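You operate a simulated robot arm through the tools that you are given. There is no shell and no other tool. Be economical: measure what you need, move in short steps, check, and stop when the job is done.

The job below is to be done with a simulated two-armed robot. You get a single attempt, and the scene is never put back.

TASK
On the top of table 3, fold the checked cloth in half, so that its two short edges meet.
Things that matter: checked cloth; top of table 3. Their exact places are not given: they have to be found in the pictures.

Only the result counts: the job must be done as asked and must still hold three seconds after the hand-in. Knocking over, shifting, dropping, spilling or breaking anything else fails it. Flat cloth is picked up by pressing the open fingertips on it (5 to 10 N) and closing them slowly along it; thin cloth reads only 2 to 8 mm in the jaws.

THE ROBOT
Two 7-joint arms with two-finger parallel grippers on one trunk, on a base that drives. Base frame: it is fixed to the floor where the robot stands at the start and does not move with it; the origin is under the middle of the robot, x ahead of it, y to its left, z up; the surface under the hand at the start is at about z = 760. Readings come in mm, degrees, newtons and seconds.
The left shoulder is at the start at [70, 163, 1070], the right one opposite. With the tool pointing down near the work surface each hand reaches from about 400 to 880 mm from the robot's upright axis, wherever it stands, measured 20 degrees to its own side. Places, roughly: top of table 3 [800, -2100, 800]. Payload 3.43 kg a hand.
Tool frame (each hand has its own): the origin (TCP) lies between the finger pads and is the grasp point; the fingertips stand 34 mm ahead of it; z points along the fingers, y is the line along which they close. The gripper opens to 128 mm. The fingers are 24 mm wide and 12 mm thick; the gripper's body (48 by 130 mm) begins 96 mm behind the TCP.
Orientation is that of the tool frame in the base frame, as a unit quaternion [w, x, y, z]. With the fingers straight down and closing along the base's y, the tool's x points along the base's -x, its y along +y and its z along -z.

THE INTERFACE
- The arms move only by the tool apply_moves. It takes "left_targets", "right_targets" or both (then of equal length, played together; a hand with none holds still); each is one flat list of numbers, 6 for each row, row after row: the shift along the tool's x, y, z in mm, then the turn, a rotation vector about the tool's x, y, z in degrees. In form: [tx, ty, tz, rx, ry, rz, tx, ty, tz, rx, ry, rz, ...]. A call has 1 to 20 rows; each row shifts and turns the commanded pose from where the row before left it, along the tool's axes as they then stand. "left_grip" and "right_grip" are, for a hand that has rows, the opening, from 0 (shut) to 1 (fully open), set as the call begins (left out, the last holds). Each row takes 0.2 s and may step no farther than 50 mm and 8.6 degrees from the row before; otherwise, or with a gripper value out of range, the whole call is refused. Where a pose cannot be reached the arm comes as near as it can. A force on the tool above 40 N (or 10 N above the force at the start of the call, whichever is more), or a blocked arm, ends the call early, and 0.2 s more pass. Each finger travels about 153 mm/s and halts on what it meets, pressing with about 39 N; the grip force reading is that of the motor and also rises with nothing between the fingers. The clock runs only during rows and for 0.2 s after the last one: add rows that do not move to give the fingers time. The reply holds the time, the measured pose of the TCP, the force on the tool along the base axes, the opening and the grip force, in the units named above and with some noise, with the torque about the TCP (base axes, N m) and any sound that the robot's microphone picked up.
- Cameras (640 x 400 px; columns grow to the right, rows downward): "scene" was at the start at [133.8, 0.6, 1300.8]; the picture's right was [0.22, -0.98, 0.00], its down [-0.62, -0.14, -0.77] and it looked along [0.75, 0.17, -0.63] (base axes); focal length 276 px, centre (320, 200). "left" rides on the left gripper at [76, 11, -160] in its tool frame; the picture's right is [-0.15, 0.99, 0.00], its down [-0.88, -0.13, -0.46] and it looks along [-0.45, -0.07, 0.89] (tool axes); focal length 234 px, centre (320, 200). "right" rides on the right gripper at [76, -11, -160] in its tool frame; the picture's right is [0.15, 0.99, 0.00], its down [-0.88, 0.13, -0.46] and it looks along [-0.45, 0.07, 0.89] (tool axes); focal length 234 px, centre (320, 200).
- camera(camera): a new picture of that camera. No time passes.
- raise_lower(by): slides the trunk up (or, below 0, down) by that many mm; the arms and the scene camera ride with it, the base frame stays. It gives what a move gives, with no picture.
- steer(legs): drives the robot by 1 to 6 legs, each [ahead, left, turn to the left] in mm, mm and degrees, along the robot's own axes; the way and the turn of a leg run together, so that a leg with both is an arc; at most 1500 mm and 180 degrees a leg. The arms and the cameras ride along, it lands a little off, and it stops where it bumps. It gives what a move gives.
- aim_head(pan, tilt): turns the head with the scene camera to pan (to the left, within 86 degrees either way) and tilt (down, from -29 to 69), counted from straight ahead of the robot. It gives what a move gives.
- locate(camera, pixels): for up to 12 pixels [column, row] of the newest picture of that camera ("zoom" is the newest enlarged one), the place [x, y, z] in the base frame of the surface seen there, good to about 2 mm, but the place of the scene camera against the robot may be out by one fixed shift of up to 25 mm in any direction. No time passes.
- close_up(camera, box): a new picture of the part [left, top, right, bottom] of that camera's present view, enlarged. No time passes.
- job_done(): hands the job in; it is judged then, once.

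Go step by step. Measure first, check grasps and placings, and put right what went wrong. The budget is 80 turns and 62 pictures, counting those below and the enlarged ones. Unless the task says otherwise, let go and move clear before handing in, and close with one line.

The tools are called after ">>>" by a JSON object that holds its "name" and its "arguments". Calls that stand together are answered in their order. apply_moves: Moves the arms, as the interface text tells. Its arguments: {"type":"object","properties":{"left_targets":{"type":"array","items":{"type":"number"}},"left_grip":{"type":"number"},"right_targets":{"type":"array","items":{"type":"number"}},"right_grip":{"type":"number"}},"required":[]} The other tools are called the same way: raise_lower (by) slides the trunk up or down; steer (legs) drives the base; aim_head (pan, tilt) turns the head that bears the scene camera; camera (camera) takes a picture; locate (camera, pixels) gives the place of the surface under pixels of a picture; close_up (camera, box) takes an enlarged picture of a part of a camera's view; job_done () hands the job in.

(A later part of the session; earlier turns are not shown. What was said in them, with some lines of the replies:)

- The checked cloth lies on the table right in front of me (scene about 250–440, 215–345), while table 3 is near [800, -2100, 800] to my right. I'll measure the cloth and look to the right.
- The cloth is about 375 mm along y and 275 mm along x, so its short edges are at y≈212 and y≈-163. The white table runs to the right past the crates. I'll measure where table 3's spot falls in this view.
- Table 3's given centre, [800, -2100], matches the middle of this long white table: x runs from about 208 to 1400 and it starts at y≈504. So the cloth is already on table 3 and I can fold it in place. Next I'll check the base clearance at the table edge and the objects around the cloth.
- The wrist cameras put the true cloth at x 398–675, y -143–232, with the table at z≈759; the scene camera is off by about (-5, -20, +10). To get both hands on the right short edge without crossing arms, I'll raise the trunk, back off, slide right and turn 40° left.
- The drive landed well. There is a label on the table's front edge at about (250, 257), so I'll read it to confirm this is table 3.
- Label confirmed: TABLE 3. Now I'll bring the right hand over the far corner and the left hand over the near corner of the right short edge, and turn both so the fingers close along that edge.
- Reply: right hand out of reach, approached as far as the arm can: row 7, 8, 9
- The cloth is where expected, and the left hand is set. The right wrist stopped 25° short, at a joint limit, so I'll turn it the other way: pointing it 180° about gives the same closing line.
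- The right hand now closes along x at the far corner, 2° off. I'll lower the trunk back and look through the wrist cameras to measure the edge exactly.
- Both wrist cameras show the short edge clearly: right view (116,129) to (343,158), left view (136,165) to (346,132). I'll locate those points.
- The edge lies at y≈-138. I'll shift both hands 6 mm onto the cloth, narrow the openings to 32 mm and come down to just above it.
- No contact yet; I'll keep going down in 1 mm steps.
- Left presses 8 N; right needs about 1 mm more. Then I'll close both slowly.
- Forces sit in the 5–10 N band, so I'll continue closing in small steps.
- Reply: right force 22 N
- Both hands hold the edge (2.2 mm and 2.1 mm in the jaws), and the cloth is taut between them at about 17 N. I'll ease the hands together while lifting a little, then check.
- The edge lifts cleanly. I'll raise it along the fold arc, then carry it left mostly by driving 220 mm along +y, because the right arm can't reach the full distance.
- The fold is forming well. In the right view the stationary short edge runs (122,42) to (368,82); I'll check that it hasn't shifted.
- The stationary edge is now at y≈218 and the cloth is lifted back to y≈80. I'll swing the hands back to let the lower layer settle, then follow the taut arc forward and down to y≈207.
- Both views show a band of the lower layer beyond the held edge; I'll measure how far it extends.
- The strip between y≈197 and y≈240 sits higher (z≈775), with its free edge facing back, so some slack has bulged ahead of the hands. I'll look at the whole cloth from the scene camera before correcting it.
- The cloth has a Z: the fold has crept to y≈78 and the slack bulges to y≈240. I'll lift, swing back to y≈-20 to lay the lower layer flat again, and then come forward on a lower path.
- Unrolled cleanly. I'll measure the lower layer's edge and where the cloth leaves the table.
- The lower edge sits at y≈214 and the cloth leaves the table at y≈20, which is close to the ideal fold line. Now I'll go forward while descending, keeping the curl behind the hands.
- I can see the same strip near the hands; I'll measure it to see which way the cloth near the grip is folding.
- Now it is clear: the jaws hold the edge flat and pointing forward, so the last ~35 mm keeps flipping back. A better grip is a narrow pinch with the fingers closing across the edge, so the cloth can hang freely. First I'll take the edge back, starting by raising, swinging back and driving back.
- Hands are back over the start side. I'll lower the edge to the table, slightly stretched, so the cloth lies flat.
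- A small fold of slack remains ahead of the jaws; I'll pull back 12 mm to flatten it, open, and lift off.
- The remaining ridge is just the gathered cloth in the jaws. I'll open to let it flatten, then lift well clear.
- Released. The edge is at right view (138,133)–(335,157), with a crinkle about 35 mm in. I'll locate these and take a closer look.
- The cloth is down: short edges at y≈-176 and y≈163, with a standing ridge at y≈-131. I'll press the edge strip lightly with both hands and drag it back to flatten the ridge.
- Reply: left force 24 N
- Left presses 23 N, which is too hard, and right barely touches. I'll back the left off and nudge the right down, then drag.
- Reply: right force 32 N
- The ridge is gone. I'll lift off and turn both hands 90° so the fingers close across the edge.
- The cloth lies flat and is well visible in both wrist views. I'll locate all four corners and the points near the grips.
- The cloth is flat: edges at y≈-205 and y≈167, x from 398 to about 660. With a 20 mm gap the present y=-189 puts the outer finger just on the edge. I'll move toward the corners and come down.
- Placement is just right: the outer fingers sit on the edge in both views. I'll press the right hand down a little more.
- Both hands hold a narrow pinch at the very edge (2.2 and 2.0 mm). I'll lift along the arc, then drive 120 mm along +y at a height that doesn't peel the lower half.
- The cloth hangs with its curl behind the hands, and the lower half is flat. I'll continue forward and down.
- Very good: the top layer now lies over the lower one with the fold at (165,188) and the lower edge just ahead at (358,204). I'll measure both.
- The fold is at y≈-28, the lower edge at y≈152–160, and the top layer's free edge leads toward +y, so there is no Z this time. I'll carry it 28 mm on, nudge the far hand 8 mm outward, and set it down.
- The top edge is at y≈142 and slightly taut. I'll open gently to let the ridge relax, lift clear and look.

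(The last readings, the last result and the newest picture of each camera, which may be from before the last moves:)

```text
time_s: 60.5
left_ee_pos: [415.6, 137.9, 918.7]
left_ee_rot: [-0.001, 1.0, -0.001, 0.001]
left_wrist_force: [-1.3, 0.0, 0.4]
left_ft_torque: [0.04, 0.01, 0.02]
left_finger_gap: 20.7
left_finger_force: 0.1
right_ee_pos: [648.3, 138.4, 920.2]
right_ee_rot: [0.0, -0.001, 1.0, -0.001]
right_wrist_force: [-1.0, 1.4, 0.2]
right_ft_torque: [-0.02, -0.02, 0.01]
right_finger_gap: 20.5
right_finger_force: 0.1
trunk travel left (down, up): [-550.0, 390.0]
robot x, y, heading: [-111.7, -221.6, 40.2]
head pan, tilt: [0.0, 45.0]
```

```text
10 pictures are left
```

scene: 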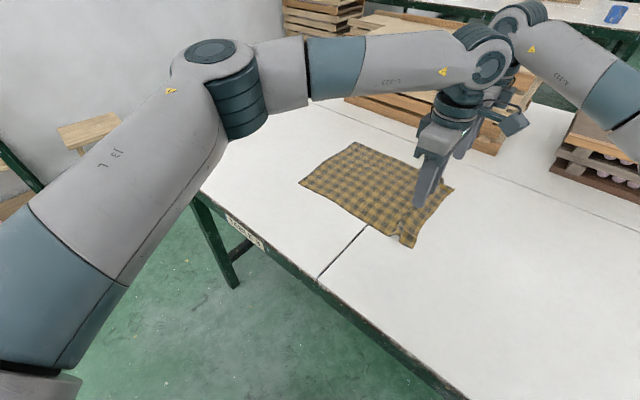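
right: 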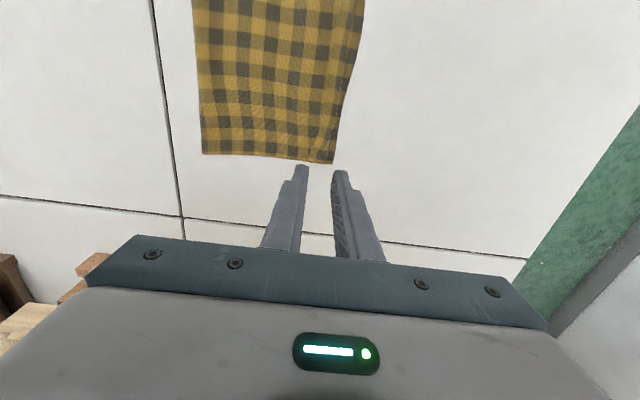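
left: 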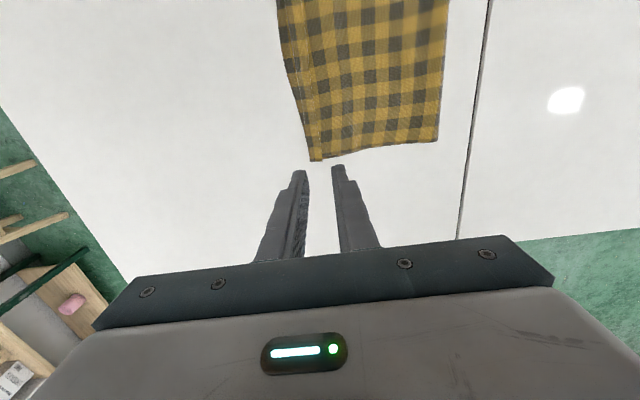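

The fold looks tidy. A close-up of the meeting edges will tell how far apart they are.

>>> {"name": "close_up", "arguments": {"camera": "right", "box": [190, 60, 370, 172]}}

>>> {"name": "locate", "arguments": {"camera": "zoom", "pixels": [[505, 355], [540, 150], [580, 20], [50, 325], [30, 60], [480, 340]]}}

>>> {"name": "close_up", "arguments": {"camera": "left", "box": [270, 50, 450, 170]}}

>>> {"name": "locate", "arguments": {"camera": "zoom", "pixels": [[155, 382], [190, 370], [155, 310], [125, 300], [80, 100], [130, 100], [590, 310], [600, 100]]}}

```text
3.56 times, centred on (280, 116) of right
```

zoom: 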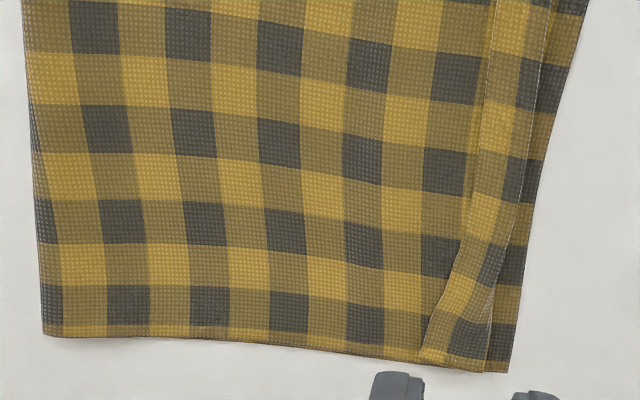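

```text
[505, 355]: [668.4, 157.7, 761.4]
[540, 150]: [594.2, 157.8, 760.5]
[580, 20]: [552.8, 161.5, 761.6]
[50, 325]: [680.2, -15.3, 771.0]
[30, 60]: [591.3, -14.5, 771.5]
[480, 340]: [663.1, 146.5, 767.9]
```

```text
3.33 times, centred on (360, 110) of left
```

zoom: 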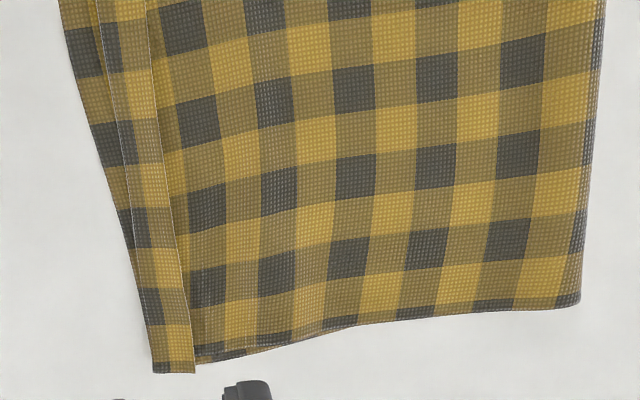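

```text
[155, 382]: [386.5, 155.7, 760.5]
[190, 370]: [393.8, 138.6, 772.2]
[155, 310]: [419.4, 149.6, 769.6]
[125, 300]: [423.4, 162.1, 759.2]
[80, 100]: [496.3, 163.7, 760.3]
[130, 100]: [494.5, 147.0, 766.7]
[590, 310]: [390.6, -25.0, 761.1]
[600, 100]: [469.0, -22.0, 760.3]
```

The halves lie well on each other, but a strip about 13 mm wide at the top edge is flipped back. Its free edge is at y≈140 and the lower edge at y≈158. I'll sweep it forward with closed fingers held just above the lower layers, at both corners first.

>>> {"name": "apply_moves", "arguments": {"left_targets": [-11, 26, 0, 0, 0, 0, 0, 0, 40, 0, 0, 0, 0, 0, 40, 0, 0, 0, 0, 0, 32, 0, 0, 0, 0, 0, 7, 0, 0, 0], "right_targets": [-8, -30, 0, 0, 0, 0, 0, 0, 40, 0, 0, 0, 0, 0, 40, 0, 0, 0, 0, 0, 33, 0, 0, 0, 0, 0, 7, 0, 0, 0], "left_grip": 0, "right_grip": 0}}

```text
time_s: 61.7
left_ee_pos: [406.3, 114.3, 796.2]
left_ee_rot: [0.001, 1.0, 0.0, 0.001]
left_wrist_force: [0.3, 1.4, 2.1]
left_ft_torque: [0.0, 0.02, -0.01]
left_finger_gap: 0.0
left_finger_force: 32.7
right_ee_pos: [656.3, 110.4, 798.1]
right_ee_rot: [-0.001, 0.0, 1.0, 0.0]
right_wrist_force: [-0.1, -0.5, 0.6]
right_ft_torque: [0.01, 0.02, 0.01]
right_finger_gap: 0.1
right_finger_force: 32.8
trunk travel left (down, up): [-550.0, 390.0]
robot x, y, heading: [-111.4, -221.9, 40.4]
head pan, tilt: [0.0, 45.0]
```

Left just touches; I'll raise it 1 mm and sweep both forward.

>>> {"name": "apply_moves", "arguments": {"left_targets": [0, -4, -0.8, 0, 0, 0, 0, -7, 0, 0, 0, 0, 0, -7, 0, 0, 0, 0, 0, -7, 0, 0, 0, 0, 0, -7, 0, 0, 0, 0, 0, -7, 0, 0, 0, 0, 0, -7, 0, 0, 0, 0], "right_targets": [0, 5, 0.5, 0, 0, 0, 0, 8, 0, 0, 0, 0, 0, 7, 0, 0, 0, 0, 0, 7, 0, 0, 0, 0, 0, 7, 0, 0, 0, 0, 0, 7, 0, 0, 0, 0, 0, 7, 0, 0, 0, 0]}}

>>> {"name": "apply_moves", "arguments": {"left_targets": [0, 0, -30, 0, 0, 0, 0, 0, -45, 0, 0, 0, 0, 0, -45, 0, 0, 0], "right_targets": [0, 0, -30, 0, 0, 0, 0, 0, -45, 0, 0, 0, 0, 0, -45, 0, 0, 0]}}

>>> {"name": "close_up", "arguments": {"camera": "right", "box": [190, 40, 390, 165]}}

>>> {"name": "close_up", "arguments": {"camera": "left", "box": [270, 40, 470, 165]}}

```text
time_s: 63.3
left_ee_pos: [404.6, 161.4, 798.7]
left_ee_rot: [0.001, 1.0, -0.001, 0.0]
left_wrist_force: [0.3, 0.6, 0.3]
left_ft_torque: [-0.04, 0.0, -0.01]
left_finger_gap: 0.0
left_finger_force: 33.1
right_ee_pos: [657.0, 157.1, 796.7]
right_ee_rot: [0.0, 0.0, 1.0, 0.0]
right_wrist_force: [-0.5, -0.2, -1.0]
right_ft_torque: [-0.01, -0.03, -0.02]
right_finger_gap: 0.0
right_finger_force: 33.2
trunk travel left (down, up): [-550.0, 390.0]
robot x, y, heading: [-110.4, -223.0, 40.6]
head pan, tilt: [0.0, 45.0]
```

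```text
time_s: 64.1
left_ee_pos: [402.9, 158.9, 923.8]
left_ee_rot: [-0.001, 1.0, -0.001, 0.002]
left_wrist_force: [-0.4, -0.5, 0.8]
left_ft_torque: [0.06, 0.02, 0.0]
left_finger_gap: 0.0
left_finger_force: 33.4
right_ee_pos: [654.7, 156.2, 921.0]
right_ee_rot: [0.001, 0.001, 1.0, 0.001]
right_wrist_force: [-1.1, -0.7, 0.3]
right_ft_torque: [-0.01, -0.02, 0.02]
right_finger_gap: 0.1
right_finger_force: 32.8
trunk travel left (down, up): [-550.0, 390.0]
robot x, y, heading: [-110.0, -221.2, 40.4]
head pan, tilt: [0.0, 45.0]
```

```text
3.20 times, centred on (290, 102) of right
```

zoom: 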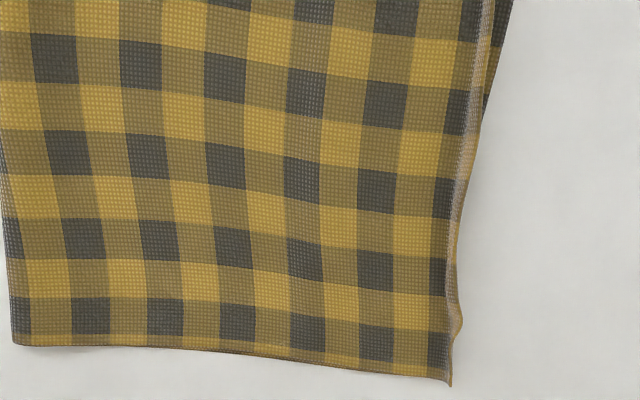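

```text
3.20 times, centred on (370, 102) of left
```

zoom: 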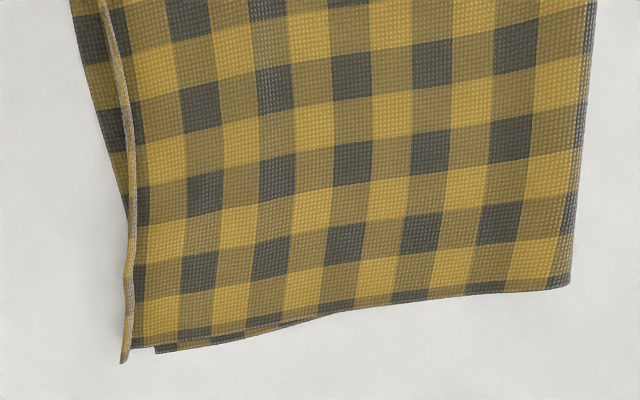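

The sweep worked: the flap now stands up right at the lower edge at both corners. A second sweep slightly higher should lay it forward, followed by a light dab down.

>>> {"name": "apply_moves", "arguments": {"left_targets": [0, 46, 0, 0, 0, 0, 0, 0, 40, 0, 0, 0, 0, 0, 40, 0, 0, 0, 0, 0, 42, 0, 0, 0, 0, -7, 0, 0, 0, 0, 0, -7, 0, 0, 0, 0, 0, -7, 0, 0, 0, 0, 0, -7, 0, 0, 0, 0, 0, -7, 0, 0, 0, 0, 0, -7, 0, 0, 0, 0, 0, -7, 0, 0, 0, 0, 0, -7, 0, 0, 0, 0, 0, -7, 0, 0, 0, 0, 0, 0, 3, 0, 0, 0, 0, 0, -30, 0, 0, 0, 0, 0, -45, 0, 0, 0, 0, 0, -45, 0, 0, 0], "right_targets": [0, -44, 0, 0, 0, 0, 0, 0, 40, 0, 0, 0, 0, 0, 40, 0, 0, 0, 0, 0, 40, 0, 0, 0, 0, 7, 0, 0, 0, 0, 0, 7, 0, 0, 0, 0, 0, 7, 0, 0, 0, 0, 0, 7, 0, 0, 0, 0, 0, 7, 0, 0, 0, 0, 0, 7, 0, 0, 0, 0, 0, 7, 0, 0, 0, 0, 0, 7, 0, 0, 0, 0, 0, 7, 0, 0, 0, 0, 0, 0, 3, 0, 0, 0, 0, 0, -30, 0, 0, 0, 0, 0, -45, 0, 0, 0, 0, 0, -45, 0, 0, 0]}}

>>> {"name": "close_up", "arguments": {"camera": "left", "box": [300, 0, 500, 165]}}

>>> {"name": "locate", "arguments": {"camera": "zoom", "pixels": [[90, 20], [100, 100], [120, 200], [130, 300], [140, 340], [160, 300], [150, 200], [140, 100], [520, 200], [120, 20]]}}

```text
time_s: 67.7
left_ee_pos: [404.5, 176.8, 916.7]
left_ee_rot: [0.0, 1.0, -0.001, 0.001]
left_wrist_force: [-0.1, -0.6, -0.2]
left_ft_torque: [-0.03, -0.02, 0.02]
left_finger_gap: 0.0
left_finger_force: 33.3
right_ee_pos: [646.1, 166.9, 916.1]
right_ee_rot: [0.0, 0.001, 1.0, 0.001]
right_wrist_force: [0.8, -0.6, 0.8]
right_ft_torque: [0.03, -0.03, 0.04]
right_finger_gap: 0.1
right_finger_force: 33.1
right hand out of reach, approached as far as the arm can: row 12, 13, 17
trunk travel left (down, up): [-550.0, 390.0]
robot x, y, heading: [-115.0, -225.7, 40.3]
head pan, tilt: [0.0, 45.0]
```

```text
2.42 times, centred on (400, 82) of left
```

zoom: 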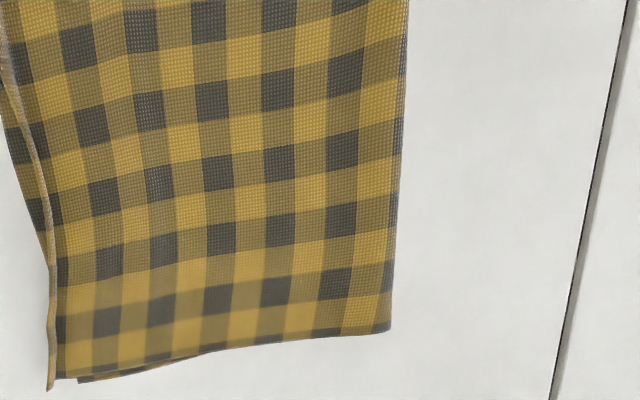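

```text
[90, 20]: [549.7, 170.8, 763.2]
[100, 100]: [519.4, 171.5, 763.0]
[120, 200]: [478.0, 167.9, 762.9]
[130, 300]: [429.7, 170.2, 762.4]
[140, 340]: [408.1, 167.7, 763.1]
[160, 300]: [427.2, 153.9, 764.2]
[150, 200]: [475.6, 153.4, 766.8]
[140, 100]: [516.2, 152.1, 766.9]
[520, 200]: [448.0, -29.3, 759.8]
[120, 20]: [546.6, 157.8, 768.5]
```

The flap is standing at the near corner, but the zoomed readings look inconsistent, so I'll take a plain left picture and measure directly.

>>> {"name": "camera", "arguments": {"camera": "left"}}

>>> {"name": "locate", "arguments": {"camera": "left", "pixels": [[321, 158], [325, 156], [430, 136], [431, 80], [321, 130], [310, 80], [302, 50], [340, 130], [330, 80], [320, 50], [335, 157]]}}

```text
4 pictures are left
```

left: 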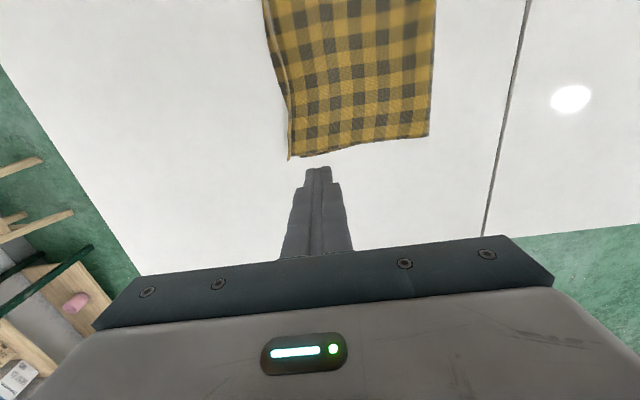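

```text
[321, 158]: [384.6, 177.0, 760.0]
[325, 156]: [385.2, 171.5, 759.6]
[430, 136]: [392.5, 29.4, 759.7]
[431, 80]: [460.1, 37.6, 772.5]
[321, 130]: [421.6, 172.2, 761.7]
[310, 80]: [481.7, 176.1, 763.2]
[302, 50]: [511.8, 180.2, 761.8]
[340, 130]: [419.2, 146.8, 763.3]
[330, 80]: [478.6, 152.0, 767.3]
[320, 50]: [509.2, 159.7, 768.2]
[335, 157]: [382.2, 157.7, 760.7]
```

The whole folded cloth slid about 50 mm forward during the sweep, to y≈32 to 210, which is harmless. I'll measure the meeting edges now.

>>> {"name": "locate", "arguments": {"camera": "left", "pixels": [[291, 155], [295, 152], [289, 130], [293, 130], [289, 110], [282, 90], [287, 90], [292, 90], [275, 60], [282, 60], [287, 60], [268, 20]]}}

>>> {"name": "close_up", "arguments": {"camera": "left", "box": [250, 60, 346, 165]}}

```text
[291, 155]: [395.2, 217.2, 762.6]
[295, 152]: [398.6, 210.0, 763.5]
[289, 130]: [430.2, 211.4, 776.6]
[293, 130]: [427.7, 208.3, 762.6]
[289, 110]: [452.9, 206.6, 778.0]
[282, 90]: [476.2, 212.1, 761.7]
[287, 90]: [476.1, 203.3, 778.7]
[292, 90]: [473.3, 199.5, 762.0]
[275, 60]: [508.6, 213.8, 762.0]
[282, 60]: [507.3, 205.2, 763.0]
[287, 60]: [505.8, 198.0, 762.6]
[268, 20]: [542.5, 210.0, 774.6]
```

```text
3.81 times, centred on (298, 112) of left
```

zoom: 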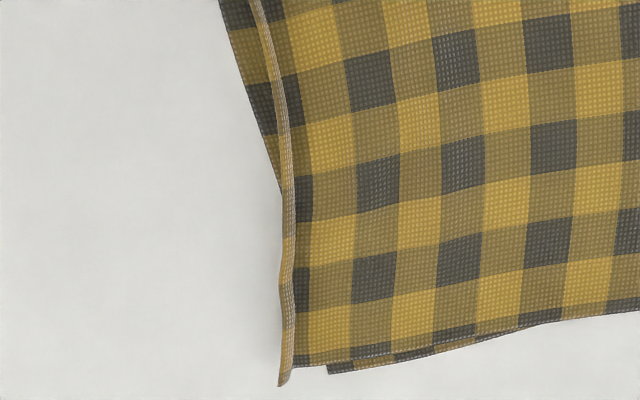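

At the near side the edges now meet within about 10 mm, with the last 16 mm of the top layer standing upright at y≈205. I'll check the far corner with the right camera.

>>> {"name": "camera", "arguments": {"camera": "right"}}

```text
2 pictures are left
```

right: 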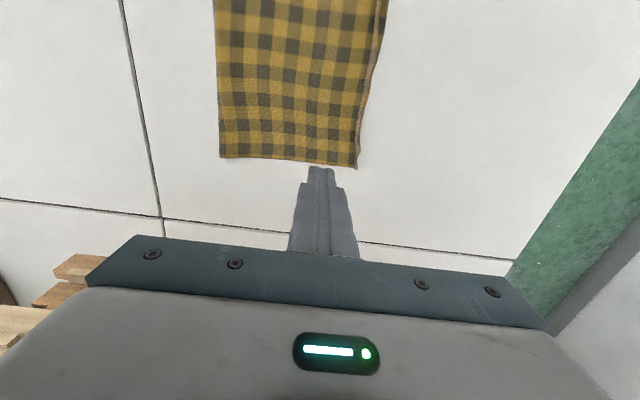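

>>> {"name": "locate", "arguments": {"camera": "right", "pixels": [[356, 165], [352, 162], [358, 140], [361, 120], [356, 120], [365, 90], [361, 90], [370, 60], [377, 50], [222, 154], [218, 60], [383, 15]]}}

```text
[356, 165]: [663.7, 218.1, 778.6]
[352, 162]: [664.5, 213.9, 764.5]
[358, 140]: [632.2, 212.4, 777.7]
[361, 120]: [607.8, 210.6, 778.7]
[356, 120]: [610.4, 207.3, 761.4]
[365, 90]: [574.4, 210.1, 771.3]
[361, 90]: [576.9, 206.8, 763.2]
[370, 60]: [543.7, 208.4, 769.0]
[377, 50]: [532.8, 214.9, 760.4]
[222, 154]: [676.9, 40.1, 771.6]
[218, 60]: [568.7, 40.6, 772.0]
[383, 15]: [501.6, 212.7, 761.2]
```

The flap stands about 16 mm tall along the whole edge, right above the lower edge at y≈212. I'll drive 60 mm along +y for reach, then come in behind the flap, level with its upper part.

>>> {"name": "steer", "arguments": {"legs": [[39, 46, 0]]}}

>>> {"name": "apply_moves", "arguments": {"left_targets": [2, 30, 0, 0, 0, 0, 2, 29, 0, 0, 0, 0, 0, 0, 0, 0, 0, 0], "right_targets": [-2, -25, 0, 0, 0, 0, -2, -24, 0, 0, 0, 0, 0, 0, 0, 0, 0, 0]}}

```text
time_s: 68.7
left_ee_pos: [406.3, 238.7, 914.8]
left_ee_rot: [0.001, 1.0, -0.001, 0.0]
left_wrist_force: [0.7, 0.0, 0.3]
left_ft_torque: [-0.07, 0.01, 0.02]
left_finger_gap: 0.0
left_finger_force: 32.2
right_ee_pos: [647.9, 228.8, 914.0]
right_ee_rot: [0.0, 0.0, 1.0, 0.0]
right_wrist_force: [0.2, 0.2, -0.6]
right_ft_torque: [-0.01, -0.01, -0.01]
right_finger_gap: 0.2
right_finger_force: 32.9
trunk travel left (down, up): [-550.0, 390.0]
robot x, y, heading: [-111.8, -161.2, 40.2]
head pan, tilt: [0.0, 45.0]
```

```text
time_s: 69.5
left_ee_pos: [409.2, 177.2, 914.2]
left_ee_rot: [0.001, 1.0, 0.001, 0.0]
left_wrist_force: [0.0, -0.2, 0.3]
left_ft_torque: [0.04, -0.01, -0.02]
left_finger_gap: 0.0
left_finger_force: 33.3
right_ee_pos: [671.2, 198.9, 916.2]
right_ee_rot: [-0.002, 0.0, 1.0, -0.002]
right_wrist_force: [-0.3, -0.1, -0.6]
right_ft_torque: [-0.03, -0.04, 0.01]
right_finger_gap: 0.0
right_finger_force: 33.3
right hand out of reach, approached as far as the arm can: row 1, 2
trunk travel left (down, up): [-550.0, 390.0]
robot x, y, heading: [-113.6, -160.9, 40.1]
head pan, tilt: [0.0, 45.0]
```

The right hand's command had drifted past its reach; I'll bring it back to x≈652, y≈178.

>>> {"name": "apply_moves", "arguments": {"right_targets": [9, -11, 0, 0, 0, 0, 9, -10, 0, 0, 0, 0, 0, 0, 0, 0, 0, 0]}}

```text
time_s: 70.3
left_ee_pos: [410.7, 177.9, 916.4]
left_ee_rot: [0.0, 1.0, 0.0, 0.0]
left_wrist_force: [0.2, 0.1, 0.2]
left_ft_torque: [0.02, -0.01, -0.01]
left_finger_gap: 0.0
left_finger_force: 33.4
right_ee_pos: [673.2, 198.0, 917.0]
right_ee_rot: [-0.001, -0.001, 1.0, -0.001]
right_wrist_force: [-1.0, 0.6, 0.2]
right_ft_torque: [0.0, -0.01, -0.01]
right_finger_gap: 0.0
right_finger_force: 33.1
right hand out of reach, approached as far as the arm can: row 1, 2
trunk travel left (down, up): [-550.0, 390.0]
robot x, y, heading: [-112.1, -163.5, 40.4]
head pan, tilt: [0.0, 45.0]
```

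The right arm seems stuck at full stretch. I'll try smaller steps down and inwards along the arm.

>>> {"name": "apply_moves", "arguments": {"right_targets": [0, 0, 20, 0, 0, 0, 0, 0, 20, 0, 0, 0, 5, -5, 5, 0, 0, 0, 5, -5, 0, 0, 0, 0, 5, -5, 0, 0, 0, 0, 5, -5, 0, 0, 0, 0]}}

```text
time_s: 71.7
left_ee_pos: [411.4, 178.0, 915.3]
left_ee_rot: [0.0, 1.0, -0.001, 0.001]
left_wrist_force: [-0.2, 0.5, 0.4]
left_ft_torque: [-0.01, 0.0, 0.02]
left_finger_gap: 0.0
left_finger_force: 32.4
right_ee_pos: [678.0, 199.1, 870.7]
right_ee_rot: [-0.001, -0.001, 1.0, -0.001]
right_wrist_force: [0.0, -0.2, -1.2]
right_ft_torque: [-0.02, 0.02, -0.01]
right_finger_gap: 0.0
right_finger_force: 32.6
right hand out of reach, approached as far as the arm can: row 3, 4, 5, 6
trunk travel left (down, up): [-550.0, 390.0]
robot x, y, heading: [-109.1, -156.8, 40.3]
head pan, tilt: [0.0, 45.0]
```

Down works, but inward motion is blocked by a joint. I'll use the base to shift instead, since the whole push can also be done by driving.

>>> {"name": "steer", "arguments": {"legs": [[-30, -2, 0]]}}

>>> {"name": "apply_moves", "arguments": {"left_targets": [10, -10, 30, 0, 0, 0, 10, -10, 30, 0, 0, 0, 0, 0, 35, 0, 0, 0], "right_targets": [0, 0, 20, 0, 0, 0, 0, 0, 20, 0, 0, 0, 0, 0, 10, 0, 0, 0]}}

```text
time_s: 72.5
left_ee_pos: [389.9, 158.9, 913.7]
left_ee_rot: [0.0, 1.0, 0.001, 0.001]
left_wrist_force: [0.1, 0.5, 0.3]
left_ft_torque: [-0.01, -0.04, -0.02]
left_finger_gap: 0.1
left_finger_force: 32.2
right_ee_pos: [656.3, 178.8, 871.1]
right_ee_rot: [-0.002, 0.0, 1.0, -0.001]
right_wrist_force: [-1.1, -0.1, -1.0]
right_ft_torque: [-0.01, -0.03, -0.01]
right_finger_gap: 0.1
right_finger_force: 33.0
trunk travel left (down, up): [-550.0, 390.0]
robot x, y, heading: [-133.9, -188.8, 40.3]
head pan, tilt: [0.0, 45.0]
```

```text
time_s: 73.3
left_ee_pos: [411.1, 177.4, 817.5]
left_ee_rot: [0.001, 1.0, 0.0, 0.001]
left_wrist_force: [0.3, -0.4, -0.2]
left_ft_torque: [0.01, 0.01, 0.04]
left_finger_gap: 0.0
left_finger_force: 33.0
right_ee_pos: [656.4, 179.2, 820.5]
right_ee_rot: [-0.003, 0.0, 1.0, -0.002]
right_wrist_force: [-0.2, 0.2, 0.0]
right_ft_torque: [-0.03, -0.01, -0.01]
right_finger_gap: 0.0
right_finger_force: 33.1
trunk travel left (down, up): [-550.0, 390.0]
robot x, y, heading: [-132.5, -182.4, 40.2]
head pan, tilt: [0.0, 45.0]
```

Both hands are behind the flap. I'll drop to TCP z≈807, push forward 36 mm by driving, dab down lightly, and lift.

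>>> {"name": "apply_moves", "arguments": {"left_targets": [0, 0, 10, 0, 0, 0], "right_targets": [0, 0, 13, 0, 0, 0]}}

>>> {"name": "steer", "arguments": {"legs": [[23, 27.5, 0]]}}

>>> {"name": "apply_moves", "arguments": {"left_targets": [0, 0, 4, 0, 0, 0, 0, 0, 4, 0, 0, 0], "right_targets": [0, 0, 4, 0, 0, 0, 0, 0, 4, 0, 0, 0]}}

>>> {"name": "apply_moves", "arguments": {"left_targets": [0, 0, -20, 0, 0, 0, 0, 0, -40, 0, 0, 0, 0, 0, -45, 0, 0, 0], "right_targets": [0, 0, -20, 0, 0, 0, 0, 0, -40, 0, 0, 0, 0, 0, -45, 0, 0, 0]}}

>>> {"name": "camera", "arguments": {"camera": "right"}}

```text
time_s: 73.7
left_ee_pos: [410.6, 178.8, 808.4]
left_ee_rot: [0.001, 1.0, 0.0, -0.001]
left_wrist_force: [0.8, 0.4, 0.5]
left_ft_torque: [0.01, 0.0, 0.0]
left_finger_gap: 0.1
left_finger_force: 32.9
right_ee_pos: [656.1, 178.7, 808.4]
right_ee_rot: [-0.003, -0.001, 1.0, -0.002]
right_wrist_force: [0.5, 0.5, -0.3]
right_ft_torque: [-0.06, 0.0, 0.0]
right_finger_gap: 0.1
right_finger_force: 33.0
trunk travel left (down, up): [-550.0, 390.0]
robot x, y, heading: [-129.2, -180.2, 40.0]
head pan, tilt: [0.0, 45.0]
```

```text
time_s: 74.6
left_ee_pos: [410.4, 213.4, 808.8]
left_ee_rot: [0.001, 1.0, 0.001, 0.001]
left_wrist_force: [0.8, 0.7, 0.0]
left_ft_torque: [-0.04, 0.01, 0.01]
left_finger_gap: 0.0
left_finger_force: 32.7
right_ee_pos: [655.4, 213.6, 808.9]
right_ee_rot: [-0.002, 0.0, 1.0, 0.0]
right_wrist_force: [-0.1, 0.9, -0.2]
right_ft_torque: [-0.02, 0.04, -0.02]
right_finger_gap: 0.2
right_finger_force: 33.5
trunk travel left (down, up): [-550.0, 390.0]
robot x, y, heading: [-135.3, -147.0, 40.4]
head pan, tilt: [0.0, 45.0]
```

```text
time_s: 75.2
left_ee_pos: [409.5, 212.0, 802.3]
left_ee_rot: [0.001, 1.0, 0.0, 0.0]
left_wrist_force: [0.2, -0.5, 0.2]
left_ft_torque: [-0.01, 0.0, -0.03]
left_finger_gap: 0.0
left_finger_force: 33.2
right_ee_pos: [655.7, 212.3, 802.1]
right_ee_rot: [-0.002, 0.0, 1.0, -0.002]
right_wrist_force: [0.6, -0.5, 3.2]
right_ft_torque: [0.02, 0.01, -0.02]
right_finger_gap: 0.0
right_finger_force: 33.0
trunk travel left (down, up): [-550.0, 390.0]
robot x, y, heading: [-133.0, -148.2, 40.5]
head pan, tilt: [0.0, 45.0]
```

```text
time_s: 76.0
left_ee_pos: [409.1, 211.0, 908.2]
left_ee_rot: [0.0, 1.0, 0.0, 0.002]
left_wrist_force: [-0.4, -0.5, -0.6]
left_ft_torque: [0.01, -0.03, -0.03]
left_finger_gap: 0.0
left_finger_force: 33.3
right_ee_pos: [653.2, 213.5, 905.7]
right_ee_rot: [-0.001, 0.0, 1.0, -0.002]
right_wrist_force: [-0.1, -0.6, 0.0]
right_ft_torque: [-0.03, -0.04, 0.02]
right_finger_gap: 0.0
right_finger_force: 33.3
right hand out of reach, approached as far as the arm can: row 3
trunk travel left (down, up): [-550.0, 390.0]
robot x, y, heading: [-127.8, -144.9, 40.6]
head pan, tilt: [0.0, 45.0]
```

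```text
1 pictures are left
```

right: 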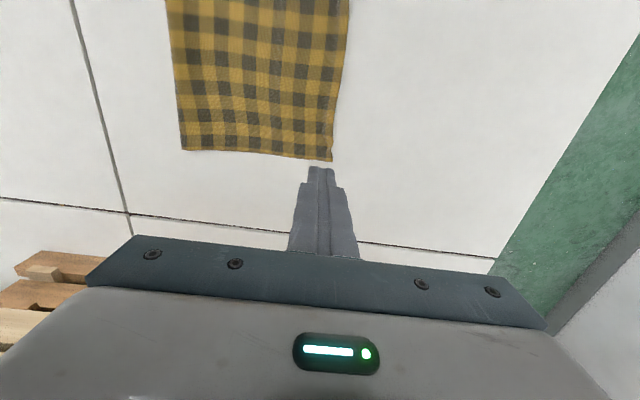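

>>> {"name": "locate", "arguments": {"camera": "right", "pixels": [[330, 158], [325, 155], [331, 130], [327, 130], [336, 90], [332, 90], [327, 90], [342, 50], [337, 50], [346, 15], [184, 147], [172, 50]]}}

>>> {"name": "close_up", "arguments": {"camera": "left", "box": [270, 30, 478, 160]}}

>>> {"name": "locate", "arguments": {"camera": "zoom", "pixels": [[20, 30], [40, 100], [60, 200], [90, 300], [110, 350], [140, 370], [160, 300], [180, 200], [400, 200], [480, 200], [520, 200], [560, 200]]}}

```text
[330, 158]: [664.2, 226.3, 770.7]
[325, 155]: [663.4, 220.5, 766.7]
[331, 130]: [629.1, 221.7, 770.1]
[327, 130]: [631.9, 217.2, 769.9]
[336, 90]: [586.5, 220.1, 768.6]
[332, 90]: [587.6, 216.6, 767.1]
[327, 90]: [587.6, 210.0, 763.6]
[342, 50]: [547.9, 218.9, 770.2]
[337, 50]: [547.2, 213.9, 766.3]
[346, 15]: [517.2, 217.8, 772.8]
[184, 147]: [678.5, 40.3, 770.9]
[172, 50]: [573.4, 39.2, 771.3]
```

```text
3.08 times, centred on (374, 95) of left
```

zoom: 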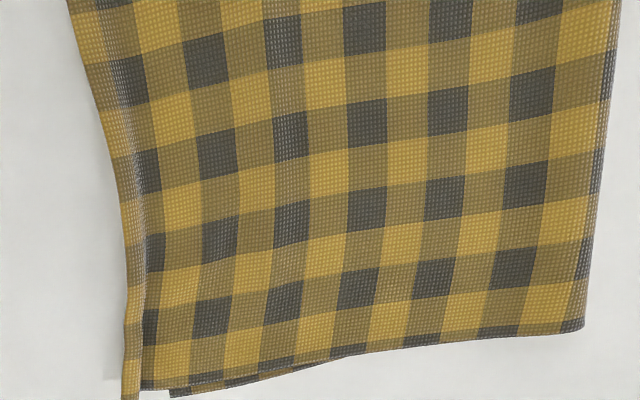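

```text
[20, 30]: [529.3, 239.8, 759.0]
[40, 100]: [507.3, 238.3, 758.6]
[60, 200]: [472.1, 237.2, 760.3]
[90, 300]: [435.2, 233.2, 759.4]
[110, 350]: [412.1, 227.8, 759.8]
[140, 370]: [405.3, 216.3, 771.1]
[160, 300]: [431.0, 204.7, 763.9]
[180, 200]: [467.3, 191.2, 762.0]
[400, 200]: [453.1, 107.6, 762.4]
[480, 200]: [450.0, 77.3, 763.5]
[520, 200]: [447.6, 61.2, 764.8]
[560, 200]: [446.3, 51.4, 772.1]
```

The flap now lies forward along the whole edge. The top short edge is at y≈217–226 over the lower one at y≈212–215, with the fold straight at y≈40. Both hands are empty and about 110 mm above the cloth, so I'm handing in.

>>> {"name": "job_done", "arguments": {}}

```text
The job is handed in.
```

The checked cloth is folded in half on table 3. Its two short edges meet to within about 10 mm, and the folded cloth ended up about 50 mm from where it lay, still on table 3.
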